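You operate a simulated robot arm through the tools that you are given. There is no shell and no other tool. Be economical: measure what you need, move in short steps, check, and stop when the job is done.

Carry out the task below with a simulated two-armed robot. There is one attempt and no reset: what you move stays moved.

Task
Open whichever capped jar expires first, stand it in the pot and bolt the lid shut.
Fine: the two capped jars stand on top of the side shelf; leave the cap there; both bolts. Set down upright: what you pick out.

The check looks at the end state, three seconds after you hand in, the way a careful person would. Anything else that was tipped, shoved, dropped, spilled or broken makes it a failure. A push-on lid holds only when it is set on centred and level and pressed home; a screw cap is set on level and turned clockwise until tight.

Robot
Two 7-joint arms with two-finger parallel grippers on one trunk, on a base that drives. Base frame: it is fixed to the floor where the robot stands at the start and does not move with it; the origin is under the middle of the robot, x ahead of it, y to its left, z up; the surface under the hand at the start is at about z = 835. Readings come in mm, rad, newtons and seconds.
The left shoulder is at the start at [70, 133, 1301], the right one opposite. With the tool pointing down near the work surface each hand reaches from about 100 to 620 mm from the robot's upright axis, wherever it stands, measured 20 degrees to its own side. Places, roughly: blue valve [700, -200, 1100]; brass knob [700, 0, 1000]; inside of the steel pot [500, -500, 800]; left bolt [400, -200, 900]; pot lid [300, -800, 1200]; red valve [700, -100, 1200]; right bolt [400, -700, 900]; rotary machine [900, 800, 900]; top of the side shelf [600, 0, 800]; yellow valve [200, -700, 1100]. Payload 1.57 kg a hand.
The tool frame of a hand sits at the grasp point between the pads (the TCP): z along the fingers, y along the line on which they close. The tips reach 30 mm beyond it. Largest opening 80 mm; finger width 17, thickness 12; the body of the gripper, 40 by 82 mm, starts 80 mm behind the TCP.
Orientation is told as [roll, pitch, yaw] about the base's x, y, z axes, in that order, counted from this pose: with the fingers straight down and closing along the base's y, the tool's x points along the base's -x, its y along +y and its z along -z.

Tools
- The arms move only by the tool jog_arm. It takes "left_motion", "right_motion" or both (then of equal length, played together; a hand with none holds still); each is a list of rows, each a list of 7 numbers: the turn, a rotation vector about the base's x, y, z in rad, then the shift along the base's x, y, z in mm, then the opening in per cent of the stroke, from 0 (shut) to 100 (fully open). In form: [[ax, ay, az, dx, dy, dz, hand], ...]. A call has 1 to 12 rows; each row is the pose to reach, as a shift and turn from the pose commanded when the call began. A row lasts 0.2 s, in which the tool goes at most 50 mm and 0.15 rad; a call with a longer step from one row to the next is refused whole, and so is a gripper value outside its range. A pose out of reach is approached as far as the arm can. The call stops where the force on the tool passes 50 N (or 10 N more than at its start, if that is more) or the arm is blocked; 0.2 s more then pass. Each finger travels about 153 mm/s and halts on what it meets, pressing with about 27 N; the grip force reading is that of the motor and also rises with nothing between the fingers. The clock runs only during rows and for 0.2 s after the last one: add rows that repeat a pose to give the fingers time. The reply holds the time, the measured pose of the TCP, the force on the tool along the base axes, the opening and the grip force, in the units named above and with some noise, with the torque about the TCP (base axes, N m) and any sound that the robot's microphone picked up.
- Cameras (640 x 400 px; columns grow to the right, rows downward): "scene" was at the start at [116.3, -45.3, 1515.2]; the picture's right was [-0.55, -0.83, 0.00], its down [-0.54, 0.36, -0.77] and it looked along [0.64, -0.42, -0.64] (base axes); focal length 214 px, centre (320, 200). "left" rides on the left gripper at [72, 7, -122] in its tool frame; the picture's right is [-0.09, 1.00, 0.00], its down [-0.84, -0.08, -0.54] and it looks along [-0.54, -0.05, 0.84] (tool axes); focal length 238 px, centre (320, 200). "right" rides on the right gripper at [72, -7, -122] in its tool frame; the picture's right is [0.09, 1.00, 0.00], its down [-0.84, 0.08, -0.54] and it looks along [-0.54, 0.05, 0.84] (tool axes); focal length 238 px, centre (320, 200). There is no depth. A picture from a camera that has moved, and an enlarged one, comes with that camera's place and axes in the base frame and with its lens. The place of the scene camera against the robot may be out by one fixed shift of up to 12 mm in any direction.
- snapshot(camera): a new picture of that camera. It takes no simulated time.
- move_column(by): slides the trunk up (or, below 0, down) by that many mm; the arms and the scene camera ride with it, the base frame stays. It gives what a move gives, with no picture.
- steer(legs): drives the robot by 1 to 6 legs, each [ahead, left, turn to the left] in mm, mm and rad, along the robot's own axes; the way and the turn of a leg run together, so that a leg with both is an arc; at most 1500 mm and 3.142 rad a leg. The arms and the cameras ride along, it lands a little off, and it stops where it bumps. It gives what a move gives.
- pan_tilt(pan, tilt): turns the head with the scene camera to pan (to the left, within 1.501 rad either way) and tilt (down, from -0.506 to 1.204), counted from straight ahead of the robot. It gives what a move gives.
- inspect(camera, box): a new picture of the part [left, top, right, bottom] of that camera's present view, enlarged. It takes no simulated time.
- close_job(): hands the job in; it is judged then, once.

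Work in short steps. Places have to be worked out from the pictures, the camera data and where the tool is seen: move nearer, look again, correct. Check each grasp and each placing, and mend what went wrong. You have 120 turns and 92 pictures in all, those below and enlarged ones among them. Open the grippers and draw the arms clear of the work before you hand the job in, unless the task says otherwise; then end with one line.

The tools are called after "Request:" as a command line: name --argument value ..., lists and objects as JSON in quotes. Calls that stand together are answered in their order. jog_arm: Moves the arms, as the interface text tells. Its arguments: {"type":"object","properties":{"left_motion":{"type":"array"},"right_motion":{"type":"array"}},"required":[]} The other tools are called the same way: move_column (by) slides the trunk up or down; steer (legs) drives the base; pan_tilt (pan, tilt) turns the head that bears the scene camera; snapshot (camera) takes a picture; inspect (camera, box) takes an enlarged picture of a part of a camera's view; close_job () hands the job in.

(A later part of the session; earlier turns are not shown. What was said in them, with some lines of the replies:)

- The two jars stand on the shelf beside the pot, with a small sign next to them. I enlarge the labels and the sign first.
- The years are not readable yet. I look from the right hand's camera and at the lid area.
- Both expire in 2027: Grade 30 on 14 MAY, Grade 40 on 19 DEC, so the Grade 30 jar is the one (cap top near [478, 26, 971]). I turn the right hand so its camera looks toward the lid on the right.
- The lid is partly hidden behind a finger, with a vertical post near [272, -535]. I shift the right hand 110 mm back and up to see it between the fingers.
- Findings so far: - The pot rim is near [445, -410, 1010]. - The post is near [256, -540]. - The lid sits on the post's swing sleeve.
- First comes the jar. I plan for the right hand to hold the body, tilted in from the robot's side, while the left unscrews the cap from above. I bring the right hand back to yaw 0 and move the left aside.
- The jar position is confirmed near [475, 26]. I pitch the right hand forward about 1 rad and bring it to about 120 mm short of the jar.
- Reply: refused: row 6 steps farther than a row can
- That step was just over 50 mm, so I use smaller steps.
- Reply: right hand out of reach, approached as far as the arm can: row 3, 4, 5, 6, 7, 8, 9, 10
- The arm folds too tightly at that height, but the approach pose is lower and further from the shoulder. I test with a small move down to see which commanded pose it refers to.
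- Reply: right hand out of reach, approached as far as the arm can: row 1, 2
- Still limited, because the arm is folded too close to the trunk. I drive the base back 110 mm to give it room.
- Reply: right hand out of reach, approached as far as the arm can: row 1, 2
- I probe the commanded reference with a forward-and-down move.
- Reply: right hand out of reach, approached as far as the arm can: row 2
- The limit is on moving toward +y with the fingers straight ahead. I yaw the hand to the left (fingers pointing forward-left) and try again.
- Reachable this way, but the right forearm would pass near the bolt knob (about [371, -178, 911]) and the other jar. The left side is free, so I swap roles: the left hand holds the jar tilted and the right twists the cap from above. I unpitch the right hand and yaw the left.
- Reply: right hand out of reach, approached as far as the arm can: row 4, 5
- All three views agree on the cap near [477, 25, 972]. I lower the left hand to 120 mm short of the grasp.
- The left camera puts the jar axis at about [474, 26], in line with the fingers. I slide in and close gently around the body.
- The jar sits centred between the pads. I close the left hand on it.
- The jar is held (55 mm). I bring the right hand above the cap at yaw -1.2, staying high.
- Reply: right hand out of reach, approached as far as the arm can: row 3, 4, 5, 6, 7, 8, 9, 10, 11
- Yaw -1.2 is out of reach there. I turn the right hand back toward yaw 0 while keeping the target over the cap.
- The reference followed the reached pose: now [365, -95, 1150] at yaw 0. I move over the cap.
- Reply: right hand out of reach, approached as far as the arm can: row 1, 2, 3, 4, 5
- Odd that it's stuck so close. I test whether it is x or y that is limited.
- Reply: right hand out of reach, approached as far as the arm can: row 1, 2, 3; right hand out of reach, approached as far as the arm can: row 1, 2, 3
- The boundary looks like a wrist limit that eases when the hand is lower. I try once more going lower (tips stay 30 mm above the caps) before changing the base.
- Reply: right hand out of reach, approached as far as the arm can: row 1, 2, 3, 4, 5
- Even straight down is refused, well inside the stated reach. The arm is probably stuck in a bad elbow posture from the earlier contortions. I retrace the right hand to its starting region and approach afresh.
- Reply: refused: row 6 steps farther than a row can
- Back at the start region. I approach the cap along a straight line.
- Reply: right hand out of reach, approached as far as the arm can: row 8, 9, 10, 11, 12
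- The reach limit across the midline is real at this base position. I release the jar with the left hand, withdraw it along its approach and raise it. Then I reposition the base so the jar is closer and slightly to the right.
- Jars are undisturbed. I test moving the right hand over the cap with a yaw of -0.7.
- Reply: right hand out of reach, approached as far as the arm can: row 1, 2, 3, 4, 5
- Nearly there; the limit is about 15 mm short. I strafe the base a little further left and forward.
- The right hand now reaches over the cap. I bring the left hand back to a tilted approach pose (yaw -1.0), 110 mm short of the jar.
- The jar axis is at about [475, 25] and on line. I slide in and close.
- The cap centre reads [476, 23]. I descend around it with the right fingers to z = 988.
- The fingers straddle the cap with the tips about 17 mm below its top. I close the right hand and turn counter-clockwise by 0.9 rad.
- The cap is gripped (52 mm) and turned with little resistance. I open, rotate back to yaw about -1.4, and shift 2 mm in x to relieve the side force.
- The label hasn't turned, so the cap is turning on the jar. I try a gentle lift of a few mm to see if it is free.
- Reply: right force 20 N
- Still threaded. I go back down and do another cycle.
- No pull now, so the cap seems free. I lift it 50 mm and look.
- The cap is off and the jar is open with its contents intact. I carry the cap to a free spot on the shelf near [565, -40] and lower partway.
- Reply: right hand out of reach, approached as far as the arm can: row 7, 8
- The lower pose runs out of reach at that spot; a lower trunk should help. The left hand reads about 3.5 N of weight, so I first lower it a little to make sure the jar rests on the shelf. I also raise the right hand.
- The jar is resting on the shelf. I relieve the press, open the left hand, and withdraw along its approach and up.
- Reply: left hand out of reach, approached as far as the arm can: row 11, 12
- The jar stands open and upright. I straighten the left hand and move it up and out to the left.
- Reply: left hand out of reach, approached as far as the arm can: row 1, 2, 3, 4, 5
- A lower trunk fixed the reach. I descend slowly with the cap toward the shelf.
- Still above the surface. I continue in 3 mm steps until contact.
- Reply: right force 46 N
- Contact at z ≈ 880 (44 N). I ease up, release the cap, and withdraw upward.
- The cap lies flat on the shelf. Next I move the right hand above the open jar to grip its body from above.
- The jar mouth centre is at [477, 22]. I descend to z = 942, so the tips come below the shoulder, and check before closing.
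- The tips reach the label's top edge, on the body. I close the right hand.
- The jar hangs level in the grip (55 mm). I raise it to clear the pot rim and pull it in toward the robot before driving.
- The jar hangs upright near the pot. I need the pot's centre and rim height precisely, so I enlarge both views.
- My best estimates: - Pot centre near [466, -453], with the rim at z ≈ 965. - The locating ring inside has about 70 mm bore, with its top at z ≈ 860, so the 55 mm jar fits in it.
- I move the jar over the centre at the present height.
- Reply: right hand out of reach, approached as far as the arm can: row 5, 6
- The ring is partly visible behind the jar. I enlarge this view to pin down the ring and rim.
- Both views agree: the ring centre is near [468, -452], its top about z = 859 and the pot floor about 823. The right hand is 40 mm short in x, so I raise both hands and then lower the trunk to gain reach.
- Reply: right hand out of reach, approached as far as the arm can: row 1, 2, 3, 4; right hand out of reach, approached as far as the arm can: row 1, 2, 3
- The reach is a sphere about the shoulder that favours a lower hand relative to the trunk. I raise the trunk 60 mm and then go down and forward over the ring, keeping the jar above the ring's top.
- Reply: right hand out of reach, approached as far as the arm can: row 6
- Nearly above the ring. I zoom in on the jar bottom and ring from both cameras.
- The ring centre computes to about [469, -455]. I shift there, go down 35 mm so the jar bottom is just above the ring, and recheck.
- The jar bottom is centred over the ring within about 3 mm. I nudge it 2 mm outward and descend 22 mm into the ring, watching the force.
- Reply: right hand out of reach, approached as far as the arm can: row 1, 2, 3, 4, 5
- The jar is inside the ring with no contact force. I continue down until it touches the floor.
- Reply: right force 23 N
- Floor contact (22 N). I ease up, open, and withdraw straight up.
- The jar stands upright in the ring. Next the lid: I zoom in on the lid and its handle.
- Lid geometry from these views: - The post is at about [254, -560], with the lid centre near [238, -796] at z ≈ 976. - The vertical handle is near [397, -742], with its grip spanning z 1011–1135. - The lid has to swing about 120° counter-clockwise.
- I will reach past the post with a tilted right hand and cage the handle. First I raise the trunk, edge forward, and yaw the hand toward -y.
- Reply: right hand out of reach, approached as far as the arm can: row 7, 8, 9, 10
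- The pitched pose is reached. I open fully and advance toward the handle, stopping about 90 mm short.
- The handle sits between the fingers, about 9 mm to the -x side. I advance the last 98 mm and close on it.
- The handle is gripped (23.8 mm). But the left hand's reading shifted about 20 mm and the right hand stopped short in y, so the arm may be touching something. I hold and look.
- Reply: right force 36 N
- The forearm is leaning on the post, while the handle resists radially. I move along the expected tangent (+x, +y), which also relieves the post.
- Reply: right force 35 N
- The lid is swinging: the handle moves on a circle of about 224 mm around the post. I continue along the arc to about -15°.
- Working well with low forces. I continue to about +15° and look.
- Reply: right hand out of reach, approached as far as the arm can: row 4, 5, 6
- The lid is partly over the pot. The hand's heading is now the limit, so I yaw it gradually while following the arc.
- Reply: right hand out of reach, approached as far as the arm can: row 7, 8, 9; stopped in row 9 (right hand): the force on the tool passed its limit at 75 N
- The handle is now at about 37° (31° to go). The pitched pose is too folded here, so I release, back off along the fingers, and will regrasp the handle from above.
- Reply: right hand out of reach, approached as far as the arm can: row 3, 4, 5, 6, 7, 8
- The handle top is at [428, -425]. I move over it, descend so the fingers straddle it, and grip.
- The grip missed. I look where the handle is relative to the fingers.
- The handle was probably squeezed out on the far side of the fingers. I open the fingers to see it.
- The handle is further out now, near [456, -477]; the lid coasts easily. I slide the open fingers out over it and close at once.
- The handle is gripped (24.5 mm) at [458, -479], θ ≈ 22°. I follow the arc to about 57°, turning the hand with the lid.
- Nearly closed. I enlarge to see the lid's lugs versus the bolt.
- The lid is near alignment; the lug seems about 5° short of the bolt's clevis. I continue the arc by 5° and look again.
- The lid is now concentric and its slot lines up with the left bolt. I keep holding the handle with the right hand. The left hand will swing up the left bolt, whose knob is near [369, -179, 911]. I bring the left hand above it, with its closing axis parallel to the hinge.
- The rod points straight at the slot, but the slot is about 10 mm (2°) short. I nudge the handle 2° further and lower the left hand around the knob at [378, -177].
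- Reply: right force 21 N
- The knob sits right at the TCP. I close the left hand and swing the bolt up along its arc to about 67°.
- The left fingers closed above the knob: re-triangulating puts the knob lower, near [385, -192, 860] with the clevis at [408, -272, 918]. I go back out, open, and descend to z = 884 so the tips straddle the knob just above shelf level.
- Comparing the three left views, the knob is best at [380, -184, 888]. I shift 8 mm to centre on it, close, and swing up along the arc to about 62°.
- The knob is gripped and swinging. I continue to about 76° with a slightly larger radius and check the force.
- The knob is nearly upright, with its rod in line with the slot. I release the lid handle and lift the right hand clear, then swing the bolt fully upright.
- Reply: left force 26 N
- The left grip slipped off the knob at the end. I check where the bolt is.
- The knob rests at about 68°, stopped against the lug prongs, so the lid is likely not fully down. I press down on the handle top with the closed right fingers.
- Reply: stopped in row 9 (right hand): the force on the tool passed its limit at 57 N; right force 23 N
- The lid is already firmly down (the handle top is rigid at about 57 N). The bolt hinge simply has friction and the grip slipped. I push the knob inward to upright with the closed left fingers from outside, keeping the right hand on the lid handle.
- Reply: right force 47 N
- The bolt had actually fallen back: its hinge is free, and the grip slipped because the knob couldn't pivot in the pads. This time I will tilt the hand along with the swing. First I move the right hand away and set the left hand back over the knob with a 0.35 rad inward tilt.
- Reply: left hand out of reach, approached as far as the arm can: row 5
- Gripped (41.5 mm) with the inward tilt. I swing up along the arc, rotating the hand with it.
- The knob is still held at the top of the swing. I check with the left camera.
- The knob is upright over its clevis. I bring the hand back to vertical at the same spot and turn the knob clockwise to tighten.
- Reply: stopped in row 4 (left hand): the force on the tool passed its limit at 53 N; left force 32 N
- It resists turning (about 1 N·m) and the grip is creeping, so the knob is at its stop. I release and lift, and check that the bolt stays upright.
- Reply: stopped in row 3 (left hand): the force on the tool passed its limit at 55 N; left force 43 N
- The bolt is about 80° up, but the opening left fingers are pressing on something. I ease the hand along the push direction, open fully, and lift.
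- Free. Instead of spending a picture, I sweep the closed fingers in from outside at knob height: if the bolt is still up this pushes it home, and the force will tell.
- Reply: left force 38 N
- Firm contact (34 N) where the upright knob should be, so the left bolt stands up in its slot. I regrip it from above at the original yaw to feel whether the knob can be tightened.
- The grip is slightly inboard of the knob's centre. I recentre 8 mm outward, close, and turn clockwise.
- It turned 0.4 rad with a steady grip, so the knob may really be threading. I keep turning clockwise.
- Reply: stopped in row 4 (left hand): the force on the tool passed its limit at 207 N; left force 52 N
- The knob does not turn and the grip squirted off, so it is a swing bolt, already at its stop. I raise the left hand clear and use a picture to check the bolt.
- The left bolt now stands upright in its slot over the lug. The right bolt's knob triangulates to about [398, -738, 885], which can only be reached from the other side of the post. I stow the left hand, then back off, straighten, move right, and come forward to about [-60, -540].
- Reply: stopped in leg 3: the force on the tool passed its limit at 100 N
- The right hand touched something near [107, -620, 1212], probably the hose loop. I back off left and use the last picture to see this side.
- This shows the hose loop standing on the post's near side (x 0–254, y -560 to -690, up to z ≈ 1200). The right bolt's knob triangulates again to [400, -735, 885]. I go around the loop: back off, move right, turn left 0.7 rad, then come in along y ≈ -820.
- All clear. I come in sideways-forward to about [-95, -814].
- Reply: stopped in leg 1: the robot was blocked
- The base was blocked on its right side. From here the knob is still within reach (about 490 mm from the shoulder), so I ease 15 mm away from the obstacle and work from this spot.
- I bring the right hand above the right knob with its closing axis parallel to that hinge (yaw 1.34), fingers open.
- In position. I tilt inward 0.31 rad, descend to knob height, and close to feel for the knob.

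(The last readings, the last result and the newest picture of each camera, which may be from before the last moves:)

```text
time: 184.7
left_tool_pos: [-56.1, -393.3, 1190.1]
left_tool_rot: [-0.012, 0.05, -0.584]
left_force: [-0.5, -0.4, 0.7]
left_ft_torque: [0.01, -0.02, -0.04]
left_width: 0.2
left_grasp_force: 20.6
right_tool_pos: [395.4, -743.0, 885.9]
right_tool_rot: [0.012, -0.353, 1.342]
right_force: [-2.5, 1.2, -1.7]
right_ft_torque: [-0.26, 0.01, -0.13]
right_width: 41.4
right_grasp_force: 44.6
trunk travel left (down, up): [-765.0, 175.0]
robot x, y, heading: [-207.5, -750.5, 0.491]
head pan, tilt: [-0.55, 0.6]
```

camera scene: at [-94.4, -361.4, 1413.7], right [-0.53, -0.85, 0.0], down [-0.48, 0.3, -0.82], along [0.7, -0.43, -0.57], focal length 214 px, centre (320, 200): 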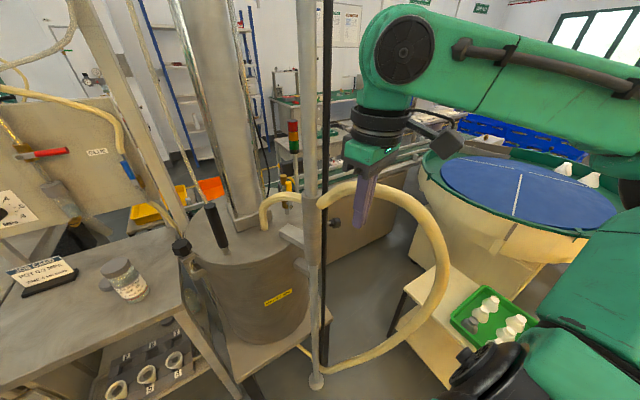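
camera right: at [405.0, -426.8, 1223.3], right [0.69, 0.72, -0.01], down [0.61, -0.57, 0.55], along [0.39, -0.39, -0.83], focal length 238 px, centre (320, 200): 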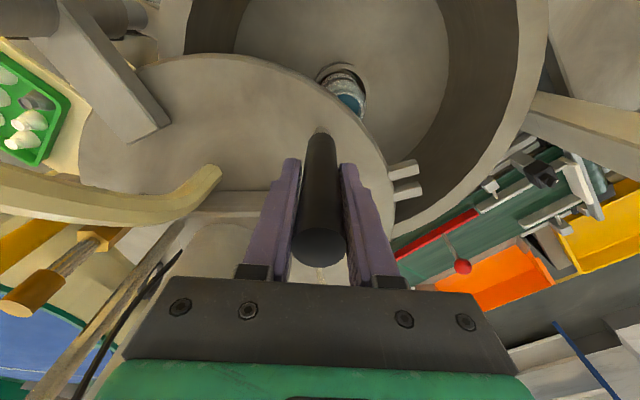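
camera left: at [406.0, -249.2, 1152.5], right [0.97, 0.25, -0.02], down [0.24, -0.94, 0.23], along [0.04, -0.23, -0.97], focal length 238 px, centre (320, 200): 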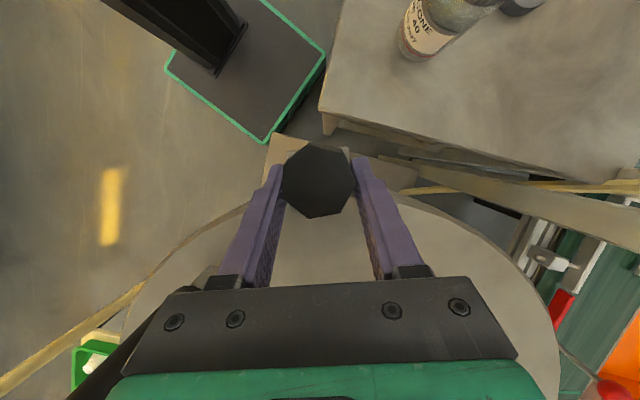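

The right knob is gripped (41.4 mm, the same as the left). I swing it up along the mirrored arc, tilting the hand with it.

Request:
jog_arm --right_motion '[[-0.056, 0.014, 0, -0.9, -3.6, 16.5, 0], [-0.113, 0.028, 0, -1.1, -4.6, 33.4, 0], [-0.169, 0.042, 0, -0.6, -2.5, 50.2, 0], [-0.225, 0.056, 0, 0.6, 2.2, 66.3, 0], [-0.282, 0.07, 0, 2.4, 9.7, 81.4, 0], [-0.338, 0.084, 0, 4.9, 19.7, 95, 0], [-0.394, 0.097, 0, 7.8, 31.7, 106.4, 0], [-0.45, 0.111, 0, 11.2, 45.4, 115.6, 0], [-0.507, 0.125, 0, 15, 60.5, 122.3, 0], [-0.563, 0.139, 0, 18.9, 76.5, 126, 0], [-0.62, 0.153, 0, 23, 92.9, 127, 0], [-0.68, 0.168, 0, 25, 101.3, 126.3, 0]]'

```text
time: 186.7
left_tool_pos: [-41.2, -390.7, 1186.7]
left_tool_rot: [-0.02, 0.058, -0.581]
left_force: [-1.3, 0.0, 0.5]
left_ft_torque: [0.01, -0.04, -0.02]
left_width: 0.0
left_grasp_force: 21.4
right_tool_pos: [402.5, -710.5, 1007.0]
right_tool_rot: [0.004, 0.141, 1.333]
right_force: [44.9, 9.2, -24.3]
right_ft_torque: [-0.08, 0.03, 0.06]
right_width: 41.4
right_grasp_force: 45.0
right hand out of reach, approached as far as the arm can: row 8, 9, 10
trunk travel left (down, up): [-765.0, 175.0]
robot x, y, heading: [-201.6, -747.1, 0.496]
head pan, tilt: [-0.55, 0.6]
stopped in row 10 (right hand): the force on the tool passed its limit at 56 N (the readings are from after the stop); the commanded pose is now the measured one
```

The bolt came up to about 65°, but the arm is at full stretch. I release the bolt, raise the hand, move the base about 65 mm closer, and will regrip.

Request:
jog_arm --right_motion '[[0, 0, 0, -2, -6, 0, 60], [0, 0, 0, -3, -10, 0, 100], [0, 0, 0, -3, -10, 5, 100], [0, 0, 0, -3, -12, 40, 100], [0, 0, 0, -3, -15, 80, 100], [0, 0, 0, -10, -20, 120, 100], [0, 0, 0, -30, -25, 140, 100]]'

Request:
steer --legs '[[65, -8, 0]]'

```text
time: 188.3
left_tool_pos: [-56.5, -393.9, 1191.9]
left_tool_rot: [-0.011, 0.051, -0.581]
left_force: [0.0, 0.1, -0.6]
left_ft_torque: [0.04, -0.01, 0.04]
left_width: 0.0
left_grasp_force: 21.1
right_tool_pos: [355.4, -738.2, 1155.4]
right_tool_rot: [0.003, 0.142, 1.341]
right_force: [-0.3, -0.3, 0.2]
right_ft_torque: [0.02, -0.02, -0.01]
right_width: 80.3
right_grasp_force: 0.1
trunk travel left (down, up): [-765.0, 175.0]
robot x, y, heading: [-203.5, -745.1, 0.498]
head pan, tilt: [-0.55, 0.6]
```

```text
time: 189.2
left_tool_pos: [0.2, -372.3, 1192.5]
left_tool_rot: [-0.009, 0.047, -0.582]
left_force: [-0.4, 0.2, -0.6]
left_ft_torque: [0.0, -0.01, -0.02]
left_width: 0.0
left_grasp_force: 21.4
right_tool_pos: [412.7, -716.2, 1156.9]
right_tool_rot: [0.001, 0.141, 1.339]
right_force: [-0.5, 0.6, 1.0]
right_ft_torque: [0.04, -0.01, 0.01]
right_width: 80.0
right_grasp_force: 0.0
trunk travel left (down, up): [-765.0, 175.0]
robot x, y, heading: [-141.6, -726.5, 0.5]
head pan, tilt: [-0.55, 0.6]
```

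Closer now. I tilt inward again and return to the same grasp spot [395.5, -743, 886].

Request:
jog_arm --right_motion '[[0.12, -0.03, 0, -5, -8, -20, 100], [0.24, -0.06, 0, -10, -16, -45, 100], [0.36, -0.09, 0, -15, -24, -75, 100], [0.48, -0.119, 0, -17.2, -26.8, -110, 100], [0.48, -0.119, 0, -17.2, -26.8, -150, 100], [0.48, -0.119, 0, -17.2, -26.8, -190, 100], [0.48, -0.119, 0, -17.2, -26.8, -230, 100], [0.48, -0.119, 0, -17.2, -26.8, -252, 100], [0.48, -0.119, 0, -17.2, -26.8, -271, 100], [0.48, -0.119, 0, -17.2, -26.8, -271, 50], [0.48, -0.119, 0, -17.2, -26.8, -271, 0], [0.48, -0.119, 0, -17.2, -26.8, -271, 0]]'

```text
time: 191.8
left_tool_pos: [1.6, -368.6, 1191.7]
left_tool_rot: [-0.011, 0.045, -0.58]
left_force: [-0.4, -0.2, -0.6]
left_ft_torque: [0.0, -0.06, 0.0]
left_width: 0.0
left_grasp_force: 21.1
right_tool_pos: [395.9, -739.1, 885.8]
right_tool_rot: [0.001, -0.35, 1.339]
right_force: [-19.0, 5.3, -8.0]
right_ft_torque: [-0.6, 0.15, 0.05]
right_width: 41.3
right_grasp_force: 45.2
trunk travel left (down, up): [-765.0, 175.0]
robot x, y, heading: [-142.4, -728.6, 0.497]
head pan, tilt: [-0.55, 0.6]
```

Gripped again (41.3 mm). I swing up, correcting slightly in x.

Request:
jog_arm --right_motion '[[-0.052, 0.013, 0, -2.9, -3.6, 16.5, 0], [-0.104, 0.026, 0, -4.1, -4.6, 33.4, 0], [-0.156, 0.039, 0, -3.6, -2.5, 50.2, 0], [-0.208, 0.051, 0, -2.4, 2.2, 66.3, 0], [-0.26, 0.064, 0, -0.6, 9.7, 81.4, 0], [-0.312, 0.077, 0, 1.9, 19.7, 95, 0], [-0.364, 0.09, 0, 4.8, 31.7, 106.4, 0], [-0.416, 0.103, 0, 8.2, 45.4, 115.6, 0], [-0.468, 0.116, 0, 12, 60.5, 122.3, 0], [-0.52, 0.129, 0, 15.9, 76.5, 126, 0], [-0.572, 0.142, 0, 20, 92.9, 127, 0], [-0.61, 0.151, 0, 22, 101.3, 126.3, 0]]'

```text
time: 194.4
left_tool_pos: [19.2, -369.4, 1189.2]
left_tool_rot: [-0.021, 0.059, -0.582]
left_force: [0.3, -0.5, 0.0]
left_ft_torque: [0.01, 0.05, -0.01]
left_width: 0.0
left_grasp_force: 21.2
right_tool_pos: [410.7, -677.8, 1012.0]
right_tool_rot: [0.008, 0.273, 1.337]
right_force: [39.5, 5.3, -5.6]
right_ft_torque: [1.14, -0.44, 0.14]
right_width: 41.9
right_grasp_force: 44.7
right hand out of reach, approached as far as the arm can: row 10, 11, 12
trunk travel left (down, up): [-765.0, 175.0]
robot x, y, heading: [-139.9, -721.1, 0.495]
head pan, tilt: [-0.55, 0.6]
```

Still held at about 70°; the outward tilt is what exceeds the reach. I take the tilt off while advancing the remaining way inward.

Request:
jog_arm --right_motion '[[0.1, -0.025, 0, 2, 5, 2, 0], [0.2, -0.05, 0, 4, 12, 3, 0], [0.26, -0.064, 0, 5, 20, 3, 0], [0.26, -0.064, 0, 6, 28, 3, 0], [0.26, -0.064, 0, 8, 36, 2, 0], [0.26, -0.064, 0, 9, 42, 1, 0]]'

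```text
time: 195.7
left_tool_pos: [12.4, -369.3, 1190.8]
left_tool_rot: [-0.014, 0.054, -0.582]
left_force: [-0.3, -0.4, -0.1]
left_ft_torque: [-0.06, -0.01, 0.0]
left_width: 0.1
left_grasp_force: 21.3
right_tool_pos: [418.9, -650.1, 1019.9]
right_tool_rot: [-0.018, 0.016, 1.327]
right_force: [21.0, -17.1, -1.4]
right_ft_torque: [-1.18, 0.33, 0.19]
right_width: 41.6
right_grasp_force: 45.3
trunk travel left (down, up): [-765.0, 175.0]
robot x, y, heading: [-143.2, -725.3, 0.496]
head pan, tilt: [-0.55, 0.6]
stopped in row 6 (right hand): the force on the tool passed its limit at 54 N (the readings are from after the stop); the commanded pose is now the measured one
```

The swing stopped firmly (54 N) with the knob at z ≈ 1020, upright like the left one. I open, lift, then push it home from outside with closed fingers to confirm it stands.

Request:
jog_arm --right_motion '[[0, 0, 0, 0, -2, 0, 50], [0, 0, 0, 0, -2, 0, 100], [0, 0, 0, 0, -2, 5, 100], [0, 0, 0, 0, -2, 40, 100], [0, 0, 0, 0, -2, 80, 100], [0, 0, 0, -8, -30, 80, 60], [0, 0, 0, -16, -60, 80, 0], [0, 0, 0, -20, -78, 80, 0], [0, 0, 0, -20, -78, 45, 0], [0, 0, 0, -20, -78, 10, 0]]'

Request:
jog_arm --right_motion '[[0, 0, 0, 3, 12, 0, 0], [0, 0, 0, 6, 24, 0, 0], [0, 0, 0, 8.5, 34, 0, 0], [0, 0, 0, 10.5, 42, 0, 0], [0, 0, 0, 12, 48, 0, 0], [0, 0, 0, 13, 53, 0, 0], [0, 0, 0, 14, 58, 0, 0]]'

```text
time: 197.9
left_tool_pos: [7.0, -369.5, 1191.6]
left_tool_rot: [-0.012, 0.052, -0.581]
left_force: [0.4, -0.3, -0.7]
left_ft_torque: [0.01, 0.01, -0.01]
left_width: 0.1
left_grasp_force: 20.8
right_tool_pos: [390.8, -722.9, 1033.7]
right_tool_rot: [-0.014, 0.005, 1.336]
right_force: [0.3, 0.7, 0.1]
right_ft_torque: [-0.04, -0.02, -0.03]
right_width: 0.0
right_grasp_force: 21.3
trunk travel left (down, up): [-765.0, 175.0]
robot x, y, heading: [-143.9, -726.1, 0.495]
head pan, tilt: [-0.55, 0.6]
```

```text
time: 199.5
left_tool_pos: [6.0, -370.6, 1191.5]
left_tool_rot: [-0.009, 0.05, -0.581]
left_force: [0.3, 0.3, -0.7]
left_ft_torque: [0.02, -0.04, -0.01]
left_width: 0.3
left_grasp_force: 21.5
right_tool_pos: [403.0, -666.8, 1032.8]
right_tool_rot: [-0.015, 0.005, 1.336]
right_force: [-0.8, -1.5, 0.6]
right_ft_torque: [-0.01, -0.02, -0.01]
right_width: 0.0
right_grasp_force: 21.4
trunk travel left (down, up): [-765.0, 175.0]
robot x, y, heading: [-143.1, -725.7, 0.496]
head pan, tilt: [-0.55, 0.6]
```

No contact yet at y = -667. I continue inward, centring in x.

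Request:
jog_arm --right_motion '[[0, 0, 0, 5, 3, 0, 0], [0, 0, 0, 9, 6, 0, 0], [0, 0, 0, 11, 11, 0, 0], [0, 0, 0, 12, 16, 0, 0], [0, 0, 0, 13, 21, 0, 0], [0, 0, 0, 14, 26, 0, 0], [0, 0, 0, 15, 31, 0, 0]]'

```text
time: 200.6
left_tool_pos: [2.7, -378.9, 1193.7]
left_tool_rot: [-0.007, 0.049, -0.587]
left_force: [1.5, 0.4, 0.2]
left_ft_torque: [-0.05, 0.0, 0.0]
left_width: 0.1
left_grasp_force: 21.0
right_tool_pos: [410.4, -668.1, 1033.7]
right_tool_rot: [-0.011, 0.036, 1.324]
right_force: [-11.6, -36.0, 9.4]
right_ft_torque: [0.31, 0.43, -0.05]
right_width: 0.2
right_grasp_force: 21.2
trunk travel left (down, up): [-765.0, 175.0]
robot x, y, heading: [-142.1, -726.9, 0.492]
head pan, tilt: [-0.55, 0.6]
stopped in row 5 (right hand): the force on the tool passed its limit at 53 N (the readings are from after the stop); the commanded pose is now the measured one
```

Firm contact (about 38 N) exactly where the upright knob should be, matching the left bolt. I withdraw the right hand outward, up and back, and open both grippers.

Request:
jog_arm --right_motion '[[0, 0, 0, -4, -20, 0, 0], [0, 0, 0, -10, -50, 5, 0], [0, 0, 0, -15, -70, 40, 0], [0, 0, 0, -20, -80, 80, 0], [0, 0, 0, -30, -90, 120, 50], [0, 0, 0, -60, -100, 150, 100], [0, 0, 0, -100, -105, 165, 100], [0, 0, 0, -140, -110, 170, 100]]' --left_motion '[[0, 0, 0, 0, 0, 0, 0], [0, 0, 0, 0, 0, 0, 20], [0, 0, 0, 0, 0, 0, 40], [0, 0, 0, 0, 0, 0, 60], [0, 0, 0, 0, 0, 0, 80], [0, 0, 0, 0, 0, 0, 100], [0, 0, 0, 0, 0, 0, 100], [0, 0, 0, 0, 0, 0, 100]]'

Request:
steer --legs '[[-150, 0, 0]]'

```text
time: 202.4
left_tool_pos: [6.1, -371.8, 1191.6]
left_tool_rot: [-0.011, 0.049, -0.585]
left_force: [-0.1, 0.1, -0.1]
left_ft_torque: [0.0, -0.07, -0.04]
left_width: 79.9
left_grasp_force: 0.1
right_tool_pos: [272.9, -765.7, 1200.6]
right_tool_rot: [-0.013, 0.027, 1.33]
right_force: [-1.3, -0.2, 0.2]
right_ft_torque: [0.0, -0.02, 0.02]
right_width: 80.0
right_grasp_force: 0.1
trunk travel left (down, up): [-765.0, 175.0]
robot x, y, heading: [-145.1, -730.7, 0.492]
head pan, tilt: [-0.55, 0.6]
```

```text
time: 203.7
left_tool_pos: [-122.1, -440.8, 1190.1]
left_tool_rot: [-0.014, 0.051, -0.585]
left_force: [-0.3, 0.4, -0.9]
left_ft_torque: [-0.04, 0.01, -0.01]
left_width: 79.8
left_grasp_force: 0.0
right_tool_pos: [144.8, -836.9, 1199.3]
right_tool_rot: [-0.008, 0.027, 1.331]
right_force: [0.3, 0.1, 0.7]
right_ft_torque: [-0.01, 0.03, -0.03]
right_width: 80.3
right_grasp_force: 0.1
trunk travel left (down, up): [-765.0, 175.0]
robot x, y, heading: [-275.6, -796.4, 0.491]
head pan, tilt: [-0.55, 0.6]
```

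Both arms are clear with open grippers. The Grade 30 jar stands open in the pot, its cap is on the shelf, the lid is over the pot and both bolts are up, so I hand the job in.

Request:
close_job

```text
The job is handed in.
```

I handed the job in: the Grade 30 jar (expires 14 May 2027) is open and upright in the pot, its cap is on the side shelf, and both bolts are swung up over the closed lid. I saw the left bolt upright; the right one I only felt against its stop, having no pictures left. The left knob wouldn't turn to tighten, I didn't try turning the right one, and on the way round the robot bumped the hose loop and something unseen on its right.
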